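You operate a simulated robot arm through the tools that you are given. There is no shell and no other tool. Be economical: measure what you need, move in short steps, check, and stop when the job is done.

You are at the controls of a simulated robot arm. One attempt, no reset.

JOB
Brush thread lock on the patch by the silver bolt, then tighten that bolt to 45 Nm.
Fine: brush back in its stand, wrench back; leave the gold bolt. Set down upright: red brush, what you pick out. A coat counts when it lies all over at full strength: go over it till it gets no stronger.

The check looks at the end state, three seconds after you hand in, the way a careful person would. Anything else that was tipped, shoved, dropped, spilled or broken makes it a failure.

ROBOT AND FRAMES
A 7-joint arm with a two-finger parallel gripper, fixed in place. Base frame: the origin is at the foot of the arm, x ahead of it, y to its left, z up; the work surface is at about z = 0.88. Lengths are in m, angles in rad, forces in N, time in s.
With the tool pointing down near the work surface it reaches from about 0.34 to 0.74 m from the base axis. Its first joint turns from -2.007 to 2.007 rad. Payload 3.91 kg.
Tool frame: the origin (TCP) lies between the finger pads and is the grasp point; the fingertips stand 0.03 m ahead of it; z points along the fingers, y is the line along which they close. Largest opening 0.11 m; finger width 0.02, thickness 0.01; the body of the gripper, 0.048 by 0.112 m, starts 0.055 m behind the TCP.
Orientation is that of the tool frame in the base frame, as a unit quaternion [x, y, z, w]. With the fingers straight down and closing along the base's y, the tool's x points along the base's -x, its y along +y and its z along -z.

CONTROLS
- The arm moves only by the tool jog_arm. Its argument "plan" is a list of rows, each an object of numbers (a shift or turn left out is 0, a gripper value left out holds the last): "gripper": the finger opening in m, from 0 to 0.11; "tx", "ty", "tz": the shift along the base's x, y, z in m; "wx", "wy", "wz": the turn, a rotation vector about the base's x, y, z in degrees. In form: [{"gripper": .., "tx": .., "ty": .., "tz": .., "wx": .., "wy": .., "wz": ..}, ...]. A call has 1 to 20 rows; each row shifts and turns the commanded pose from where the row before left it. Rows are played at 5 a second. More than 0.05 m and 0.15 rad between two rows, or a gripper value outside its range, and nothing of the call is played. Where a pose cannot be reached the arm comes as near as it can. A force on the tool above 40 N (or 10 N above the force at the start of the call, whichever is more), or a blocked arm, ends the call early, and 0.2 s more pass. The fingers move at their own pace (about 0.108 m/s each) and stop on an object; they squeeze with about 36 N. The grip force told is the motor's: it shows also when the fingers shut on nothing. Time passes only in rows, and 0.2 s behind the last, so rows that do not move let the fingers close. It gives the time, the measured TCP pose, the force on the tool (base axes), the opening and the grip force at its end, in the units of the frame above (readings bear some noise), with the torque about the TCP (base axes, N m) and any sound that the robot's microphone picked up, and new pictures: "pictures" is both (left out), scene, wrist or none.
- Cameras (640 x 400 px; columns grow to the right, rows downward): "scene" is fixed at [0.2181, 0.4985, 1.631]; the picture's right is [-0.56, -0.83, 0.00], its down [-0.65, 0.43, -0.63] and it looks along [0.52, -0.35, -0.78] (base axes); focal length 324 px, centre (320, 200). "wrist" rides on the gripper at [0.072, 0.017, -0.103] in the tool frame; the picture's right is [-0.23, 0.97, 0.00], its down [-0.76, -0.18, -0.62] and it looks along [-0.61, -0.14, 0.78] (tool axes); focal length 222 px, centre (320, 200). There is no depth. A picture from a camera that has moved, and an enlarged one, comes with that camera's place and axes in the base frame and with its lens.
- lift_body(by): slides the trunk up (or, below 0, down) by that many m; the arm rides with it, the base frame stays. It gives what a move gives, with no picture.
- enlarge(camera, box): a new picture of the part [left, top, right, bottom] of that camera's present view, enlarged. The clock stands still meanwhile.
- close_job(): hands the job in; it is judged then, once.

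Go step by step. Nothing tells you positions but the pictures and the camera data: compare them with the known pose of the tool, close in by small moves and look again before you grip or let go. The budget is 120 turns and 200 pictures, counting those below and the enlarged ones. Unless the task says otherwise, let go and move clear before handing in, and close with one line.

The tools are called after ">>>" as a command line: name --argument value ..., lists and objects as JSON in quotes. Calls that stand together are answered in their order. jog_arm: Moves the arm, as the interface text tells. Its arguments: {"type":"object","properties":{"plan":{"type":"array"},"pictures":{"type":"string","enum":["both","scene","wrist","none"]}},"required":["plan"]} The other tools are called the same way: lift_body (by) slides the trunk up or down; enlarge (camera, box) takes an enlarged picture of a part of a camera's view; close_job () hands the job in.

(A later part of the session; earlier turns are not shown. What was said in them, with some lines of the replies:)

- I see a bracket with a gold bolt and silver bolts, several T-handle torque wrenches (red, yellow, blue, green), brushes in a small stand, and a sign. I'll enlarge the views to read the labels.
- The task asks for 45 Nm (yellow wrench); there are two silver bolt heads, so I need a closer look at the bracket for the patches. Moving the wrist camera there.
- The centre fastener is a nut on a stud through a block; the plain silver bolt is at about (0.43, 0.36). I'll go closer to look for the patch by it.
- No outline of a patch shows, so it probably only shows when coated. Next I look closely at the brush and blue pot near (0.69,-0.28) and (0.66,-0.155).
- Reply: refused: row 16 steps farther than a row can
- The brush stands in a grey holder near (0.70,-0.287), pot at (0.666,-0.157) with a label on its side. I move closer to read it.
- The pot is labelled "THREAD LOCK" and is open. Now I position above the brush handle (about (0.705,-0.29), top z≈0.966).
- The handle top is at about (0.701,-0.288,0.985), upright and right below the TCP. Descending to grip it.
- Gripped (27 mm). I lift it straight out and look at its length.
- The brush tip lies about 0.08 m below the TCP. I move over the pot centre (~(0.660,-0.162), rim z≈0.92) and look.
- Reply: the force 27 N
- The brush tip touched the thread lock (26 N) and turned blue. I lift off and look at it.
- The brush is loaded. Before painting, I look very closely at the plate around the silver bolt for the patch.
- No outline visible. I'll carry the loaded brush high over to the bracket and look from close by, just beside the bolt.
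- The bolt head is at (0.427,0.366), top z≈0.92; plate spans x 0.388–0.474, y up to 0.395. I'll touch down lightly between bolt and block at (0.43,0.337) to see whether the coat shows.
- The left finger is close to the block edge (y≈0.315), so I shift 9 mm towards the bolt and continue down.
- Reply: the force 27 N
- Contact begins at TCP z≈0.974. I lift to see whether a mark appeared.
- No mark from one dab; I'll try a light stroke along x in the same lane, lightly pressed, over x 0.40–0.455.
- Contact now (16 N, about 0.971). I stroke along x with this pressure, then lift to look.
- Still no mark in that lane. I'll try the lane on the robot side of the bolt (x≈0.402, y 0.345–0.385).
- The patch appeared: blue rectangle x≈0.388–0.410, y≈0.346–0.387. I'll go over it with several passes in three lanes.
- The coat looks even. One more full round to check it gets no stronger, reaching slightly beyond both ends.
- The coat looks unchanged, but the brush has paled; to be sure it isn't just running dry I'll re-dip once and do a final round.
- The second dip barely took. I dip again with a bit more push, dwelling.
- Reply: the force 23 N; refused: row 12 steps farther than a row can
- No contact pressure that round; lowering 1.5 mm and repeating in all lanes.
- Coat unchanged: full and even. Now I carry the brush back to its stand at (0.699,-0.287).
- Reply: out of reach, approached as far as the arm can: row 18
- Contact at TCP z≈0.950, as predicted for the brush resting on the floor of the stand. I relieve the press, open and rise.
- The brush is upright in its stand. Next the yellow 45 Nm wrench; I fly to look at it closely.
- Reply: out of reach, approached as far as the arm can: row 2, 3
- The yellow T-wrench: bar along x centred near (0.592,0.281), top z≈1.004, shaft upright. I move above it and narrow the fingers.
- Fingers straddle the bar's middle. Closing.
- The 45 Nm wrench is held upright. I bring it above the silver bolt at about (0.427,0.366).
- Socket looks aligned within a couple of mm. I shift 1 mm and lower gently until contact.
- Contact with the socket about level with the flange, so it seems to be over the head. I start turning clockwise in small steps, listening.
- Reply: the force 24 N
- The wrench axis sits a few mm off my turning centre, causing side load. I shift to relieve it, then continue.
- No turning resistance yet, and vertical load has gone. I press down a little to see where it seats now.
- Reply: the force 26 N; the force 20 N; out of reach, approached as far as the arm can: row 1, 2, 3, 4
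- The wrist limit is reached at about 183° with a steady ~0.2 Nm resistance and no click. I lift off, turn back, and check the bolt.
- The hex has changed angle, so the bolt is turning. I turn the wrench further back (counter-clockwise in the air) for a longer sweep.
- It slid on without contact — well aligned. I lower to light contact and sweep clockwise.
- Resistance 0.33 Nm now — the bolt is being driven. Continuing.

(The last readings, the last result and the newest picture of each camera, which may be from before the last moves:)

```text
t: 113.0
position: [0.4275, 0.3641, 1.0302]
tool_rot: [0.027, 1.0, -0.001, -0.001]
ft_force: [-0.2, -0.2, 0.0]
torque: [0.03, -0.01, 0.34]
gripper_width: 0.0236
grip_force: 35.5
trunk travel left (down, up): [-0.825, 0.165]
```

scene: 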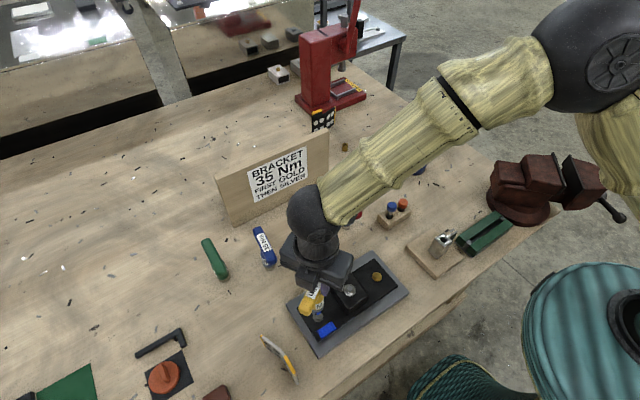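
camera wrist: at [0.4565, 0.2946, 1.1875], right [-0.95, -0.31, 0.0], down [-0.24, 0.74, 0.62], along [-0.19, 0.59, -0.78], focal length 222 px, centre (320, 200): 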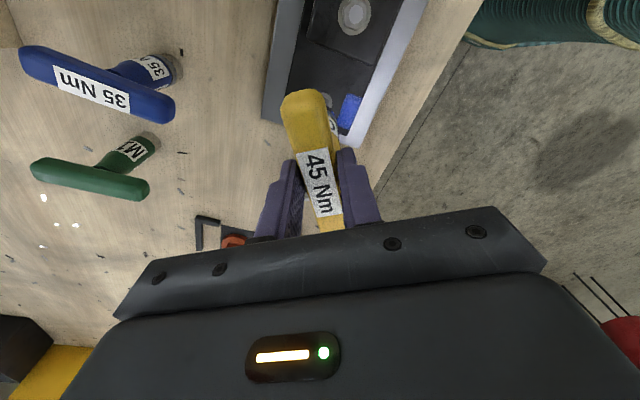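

>>> jog_arm --plan '[{"wz": -6, "ty": 0.0003}, {"wz": -6, "ty": 0.0003}, {"wz": -6, "ty": 0.0003}, {"wz": -6, "ty": 0.0003}, {"wz": -6, "ty": 0.0003}, {"wz": -6, "ty": 0.0003}, {"wz": -6, "tx": 0.0001, "ty": 0.0003}]' --pictures "none"

>>> jog_arm --plan '[{"wz": -6, "tx": 0.0002, "ty": 0.0002}, {"wz": -6, "tx": 0.0002, "ty": 0.0002}, {"wz": -6, "tx": 0.0002, "ty": 0.0002}, {"wz": -6, "tx": 0.0003, "ty": 0.0001}, {"wz": -6, "tx": 0.0003}, {"wz": -6, "tx": 0.0003}]' --pictures "none"

>>> jog_arm --plan '[{"wz": -6, "tx": 0.0003}, {"wz": -6, "tx": 0.0003}, {"wz": -6, "tx": 0.0003}, {"wz": -6, "tx": 0.0003}, {"wz": -6, "tx": 0.0003}, {"wz": -6, "tx": 0.0003}]' --pictures "none"

```text
t: 114.6
position: [0.4285, 0.3671, 1.0311]
tool_rot: [0.382, 0.924, 0.0, 0.0]
ft_force: [0.2, 0.7, -0.1]
torque: [0.03, -0.06, 0.3]
gripper_width: 0.0236
grip_force: 35.6
trunk travel left (down, up): [-0.825, 0.165]
```

```text
t: 116.0
position: [0.4299, 0.367, 1.0303]
tool_rot: [0.65, 0.76, 0.0, 0.0]
ft_force: [1.4, -0.8, 2.6]
torque: [-0.17, -0.1, 0.35]
gripper_width: 0.0233
grip_force: 36.4
trunk travel left (down, up): [-0.825, 0.165]
```

```text
t: 117.4
position: [0.4296, 0.3674, 1.0298]
tool_rot: [0.853, 0.522, 0.0, -0.001]
ft_force: [-0.6, -1.2, 6.9]
torque: [-0.38, 0.09, 0.37]
gripper_width: 0.0236
grip_force: 35.8
trunk travel left (down, up): [-0.825, 0.165]
```

>>> jog_arm --plan '[{"wz": -6, "tx": 0.0003}, {"wz": -6, "tx": 0.0003}, {"wz": -6, "tx": 0.0003, "ty": -0.0002}, {"wz": -6, "tx": 0.0002, "ty": -0.0002}, {"wz": -6, "tx": 0.0002, "ty": -0.0002}]' --pictures "none"

>>> jog_arm --plan '[{"wz": -6, "tx": 0.0002, "ty": -0.0003}, {"wz": -6, "tx": 0.0002, "ty": -0.0003}, {"wz": -6, "ty": -0.0003}, {"wz": -6, "ty": -0.0003}, {"wz": -6, "ty": -0.0003}]' --pictures "wrist"

```text
t: 118.6
position: [0.4325, 0.3678, 1.0305]
tool_rot: [0.959, 0.284, 0.0, 0.0]
ft_force: [0.3, -0.2, -3.0]
torque: [0.0, 0.02, 0.3]
gripper_width: 0.0236
grip_force: 36.5
trunk travel left (down, up): [-0.825, 0.165]
```

```text
t: 119.8
position: [0.4317, 0.3664, 1.0297]
tool_rot: [1.0, 0.026, 0.001, 0.0]
ft_force: [-2.1, -0.8, -0.9]
torque: [0.0, 0.15, 0.3]
gripper_width: 0.0236
grip_force: 36.1
trunk travel left (down, up): [-0.825, 0.165]
camera wrist: at [0.5057, 0.3534, 1.1329], right [-0.18, -0.98, 0.0], down [-0.77, 0.14, 0.62], along [-0.61, 0.11, -0.78], focal length 222 px, centre (320, 200)
```

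wrist: 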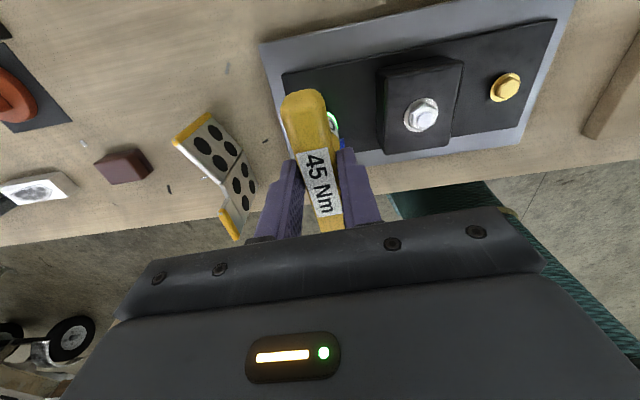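

>>> enlarge --camera "wrist" --box '[270, 80, 370, 160]'

>>> enlarge --camera "scene" --box '[275, 260, 375, 350]'

```text
5.00 times, centred on (320, 120) of wrist
camera zoom: at [0.5057, 0.3534, 1.1329], right [-0.18, -0.98, 0.0], down [-0.77, 0.14, 0.62], along [-0.61, 0.11, -0.78], focal length 1111 px, centre (320, 600)
```

zoom: 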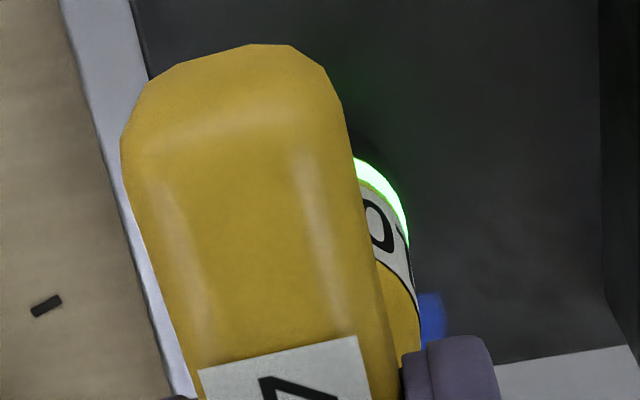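

```text
4.44 times, centred on (325, 305) of scene
camera zoom: at [0.2181, 0.4985, 1.631], right [-0.56, -0.83, 0.0], down [-0.65, 0.43, -0.63], along [0.52, -0.35, -0.78], focal length 1438 px, centre (298, -267)
```

zoom: 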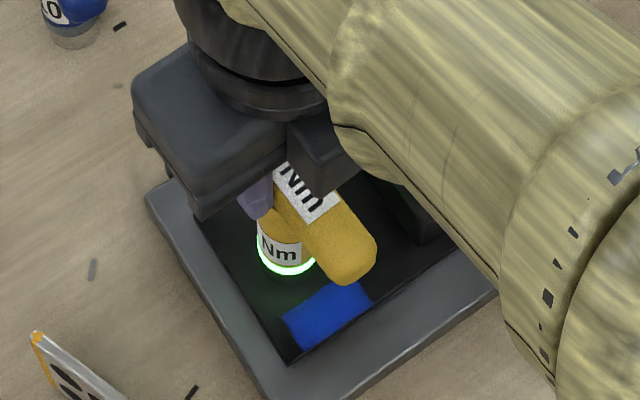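

The wrench's ring glows green: 45 Nm reached. I lift straight off, and turn back to the original heading in the air.

>>> jog_arm --plan '[{"tz": 0.02}, {"tz": 0.045}, {"tz": 0.045}, {"wz": 8}, {"wz": 8}, {"wz": 8}, {"wz": 8}, {"wz": 8}, {"wz": 8}, {"wz": 8}, {"wz": 8}, {"wz": 8}, {"wz": 8}, {"wz": 8}, {"wz": 8}, {"wz": 8}, {"wz": 8}, {"wz": 8}, {"wz": 8}, {"wz": 8}]' --pictures "none"

>>> jog_arm --plan '[{"wz": 8}, {"wz": 8}, {"wz": 8}, {"wz": 8}, {"wz": 8}, {"wz": 1}]' --pictures "both"

>>> enlarge --camera "scene" --box '[285, 270, 365, 340]'

```text
t: 124.0
position: [0.433, 0.3646, 1.1397]
tool_rot: [0.348, 0.937, 0.0, 0.0]
ft_force: [0.2, 0.8, -3.3]
torque: [0.02, 0.01, -0.01]
gripper_width: 0.0234
grip_force: 35.6
trunk travel left (down, up): [-0.825, 0.165]
```

```text
t: 125.4
position: [0.4303, 0.3667, 1.1408]
tool_rot: [-0.003, 1.0, 0.0, -0.001]
ft_force: [0.3, 0.3, -3.1]
torque: [0.01, 0.0, -0.02]
gripper_width: 0.0236
grip_force: 36.1
trunk travel left (down, up): [-0.825, 0.165]
camera wrist: at [0.3577, 0.3838, 1.2427], right [0.22, 0.98, 0.0], down [0.76, -0.17, 0.62], along [0.61, -0.14, -0.78], focal length 222 px, centre (320, 200)
```

scene: 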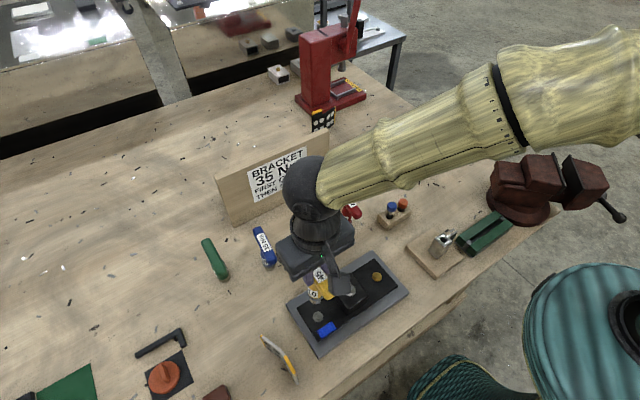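
wrist: 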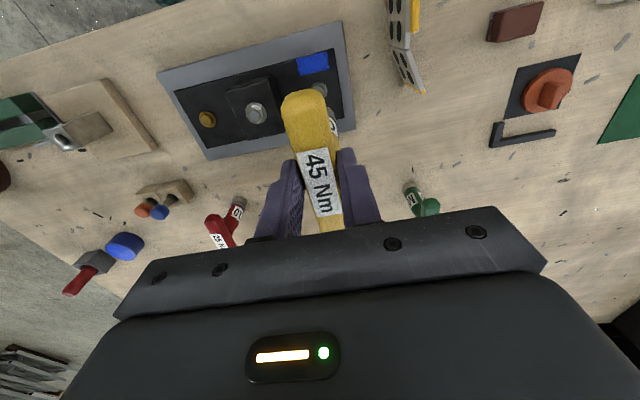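

```text
5.71 times, centred on (325, 305) of scene
camera zoom: at [0.2181, 0.4985, 1.631], right [-0.56, -0.83, 0.0], down [-0.65, 0.43, -0.63], along [0.52, -0.35, -0.78], focal length 1849 px, centre (291, -400)
```

zoom: 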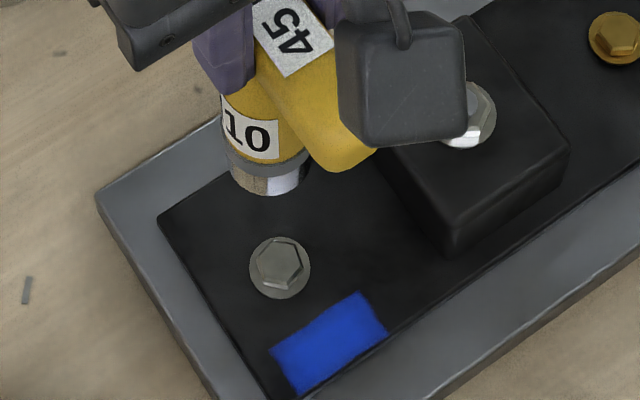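

Bolt done, patch intact. I carry the wrench back to its spot at (0.600,0.281).

>>> jog_arm --plan '[{"tx": 0.034, "ty": -0.0171}, {"tx": 0.034, "ty": -0.0171}, {"tx": 0.034, "ty": -0.0171}, {"tx": 0.034, "ty": -0.0171}, {"tx": 0.034, "ty": -0.0171}, {"tz": -0.045}, {"tz": -0.045}, {"tz": -0.03}]' --pictures "none"

>>> enlarge --camera "scene" --box '[260, 180, 370, 270]'

```text
t: 127.2
position: [0.6008, 0.2809, 1.0208]
tool_rot: [-0.002, 1.0, -0.001, 0.0]
ft_force: [-0.2, 0.0, -3.3]
torque: [-0.01, -0.04, 0.04]
gripper_width: 0.0234
grip_force: 35.8
trunk travel left (down, up): [-0.825, 0.165]
```

```text
4.44 times, centred on (315, 225) of scene
camera zoom: at [0.2181, 0.4985, 1.631], right [-0.56, -0.83, 0.0], down [-0.65, 0.43, -0.63], along [0.52, -0.35, -0.78], focal length 1438 px, centre (342, 89)
```

zoom: 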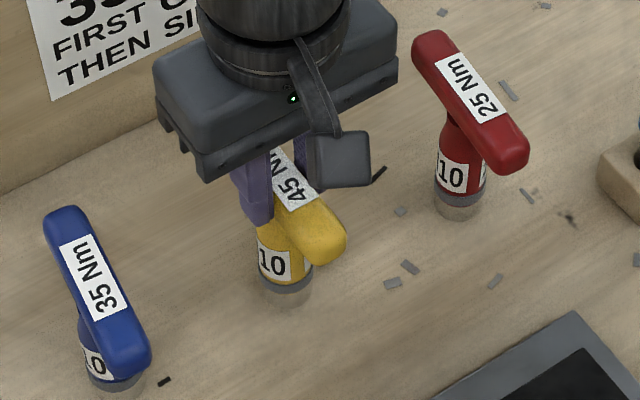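

>>> jog_arm --plan '[{"tz": -0.006}, {"tz": -0.005}]' --pictures "none"

>>> jog_arm --plan '[{"tz": -0.002}, {"tz": -0.001}]' --pictures "none"

>>> jog_arm --plan '[{"tz": -0.001}, {"tz": -0.001}]' --pictures "none"

```text
t: 127.8
position: [0.6011, 0.2796, 1.0083]
tool_rot: [0.0, 1.0, 0.0, 0.0]
ft_force: [-0.1, 0.3, -2.6]
torque: [0.01, -0.01, 0.02]
gripper_width: 0.0235
grip_force: 35.3
trunk travel left (down, up): [-0.825, 0.165]
```

```text
t: 128.4
position: [0.6029, 0.2802, 1.0057]
tool_rot: [-0.001, 1.0, 0.0, 0.0]
ft_force: [-0.3, 0.1, -3.8]
torque: [0.01, 0.0, -0.04]
gripper_width: 0.0234
grip_force: 36.1
trunk travel left (down, up): [-0.825, 0.165]
```

```text
t: 129.0
position: [0.6027, 0.28, 1.0045]
tool_rot: [-0.001, 1.0, 0.001, 0.001]
ft_force: [-0.4, 0.3, -0.1]
torque: [0.03, 0.04, 0.01]
gripper_width: 0.0234
grip_force: 35.8
trunk travel left (down, up): [-0.825, 0.165]
```

It's touching down (weight off the tool). Opening and rising.

>>> jog_arm --plan '[{"tz": -0.0007}, {}, {"gripper": 0.035}, {"gripper": 0.055}, {}]' --pictures "none"

>>> jog_arm --plan '[{"tz": 0.03}, {"tz": 0.045}, {"tz": 0.045}, {"tx": -0.04}, {"tx": -0.04, "ty": -0.02}, {"tx": -0.04, "ty": -0.03}, {"tx": -0.01, "ty": -0.045}, {"ty": -0.045}, {"ty": -0.045}]' --pictures "both"

>>> enlarge --camera "scene" --box '[190, 180, 370, 290]'

>>> enlarge --camera "scene" --box '[380, 100, 480, 180]'

>>> enlarge --camera "scene" --box '[280, 240, 420, 360]'

```text
t: 130.2
position: [0.6028, 0.2805, 1.0033]
tool_rot: [-0.001, 1.0, 0.0, 0.0]
ft_force: [0.5, -0.4, -0.1]
torque: [0.0, 0.02, -0.01]
gripper_width: 0.0549
grip_force: 0.1
trunk travel left (down, up): [-0.825, 0.165]
```

```text
t: 132.2
position: [0.4743, 0.0941, 1.1231]
tool_rot: [-0.001, 1.0, 0.0, 0.0]
ft_force: [0.2, -0.4, -0.1]
torque: [0.01, -0.02, 0.01]
gripper_width: 0.055
grip_force: 0.0
trunk travel left (down, up): [-0.825, 0.165]
camera wrist: at [0.4021, 0.1123, 1.2258], right [0.23, 0.97, 0.0], down [0.76, -0.18, 0.62], along [0.61, -0.14, -0.78], focal length 222 px, centre (320, 200)
```

scene: 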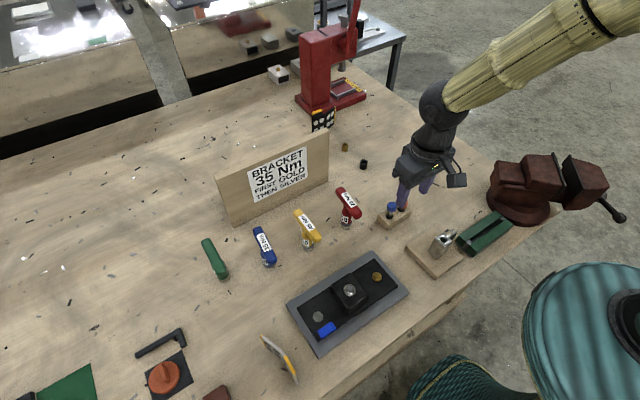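
wrist: 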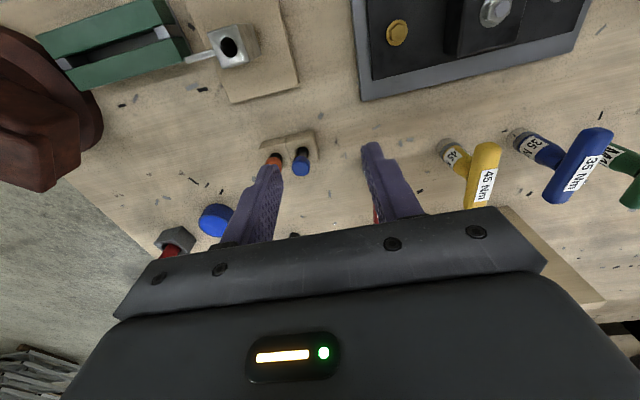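

```text
3.56 times, centred on (280, 235) of scene
camera zoom: at [0.2181, 0.4985, 1.631], right [-0.56, -0.83, 0.0], down [-0.65, 0.43, -0.63], along [0.52, -0.35, -0.78], focal length 1151 px, centre (462, 76)
```

zoom: 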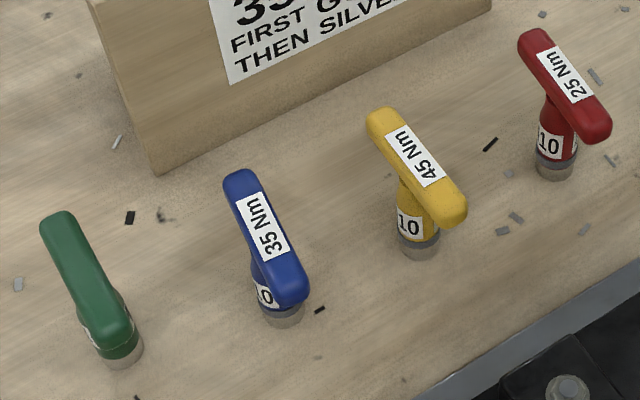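

```text
5.00 times, centred on (430, 140) of scene
camera zoom: at [0.2181, 0.4985, 1.631], right [-0.56, -0.83, 0.0], down [-0.65, 0.43, -0.63], along [0.52, -0.35, -0.78], focal length 1618 px, centre (-230, 500)
```

zoom: 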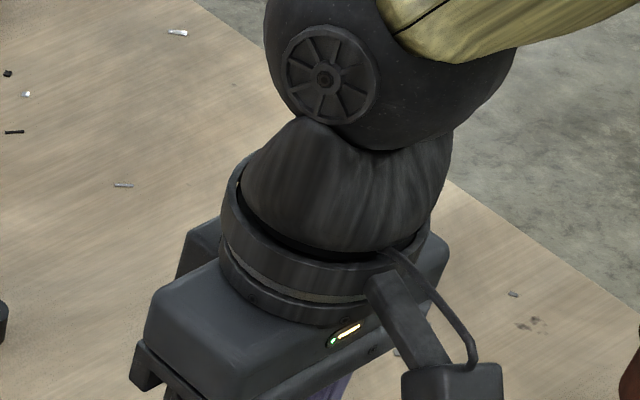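

```text
3.33 times, centred on (350, 300) of scene
camera zoom: at [0.2181, 0.4985, 1.631], right [-0.56, -0.83, 0.0], down [-0.65, 0.43, -0.63], along [0.52, -0.35, -0.78], focal length 1079 px, centre (220, -133)
```

zoom: 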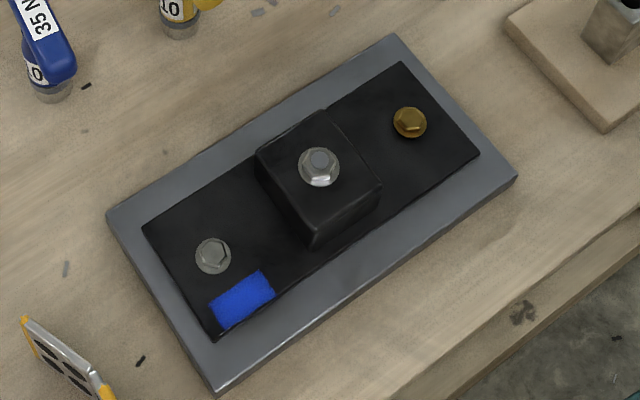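

Everything is in place: the patch is evenly blue, the silver bolt is tight, the gold bolt is untouched, the wrench stands upright in its place, and the brush was upright in its stand when last seen. The gripper is clear, so I'm handing in.

>>> close_job

```text
The job is handed in.
```

The job is handed in: the patch by the silver bolt is fully coated with thread lock, and the bolt is tightened with the 45 Nm wrench until its ring lit green. The red brush is back in its stand and the wrench is back in its place, both upright, and the gold bolt was left alone.
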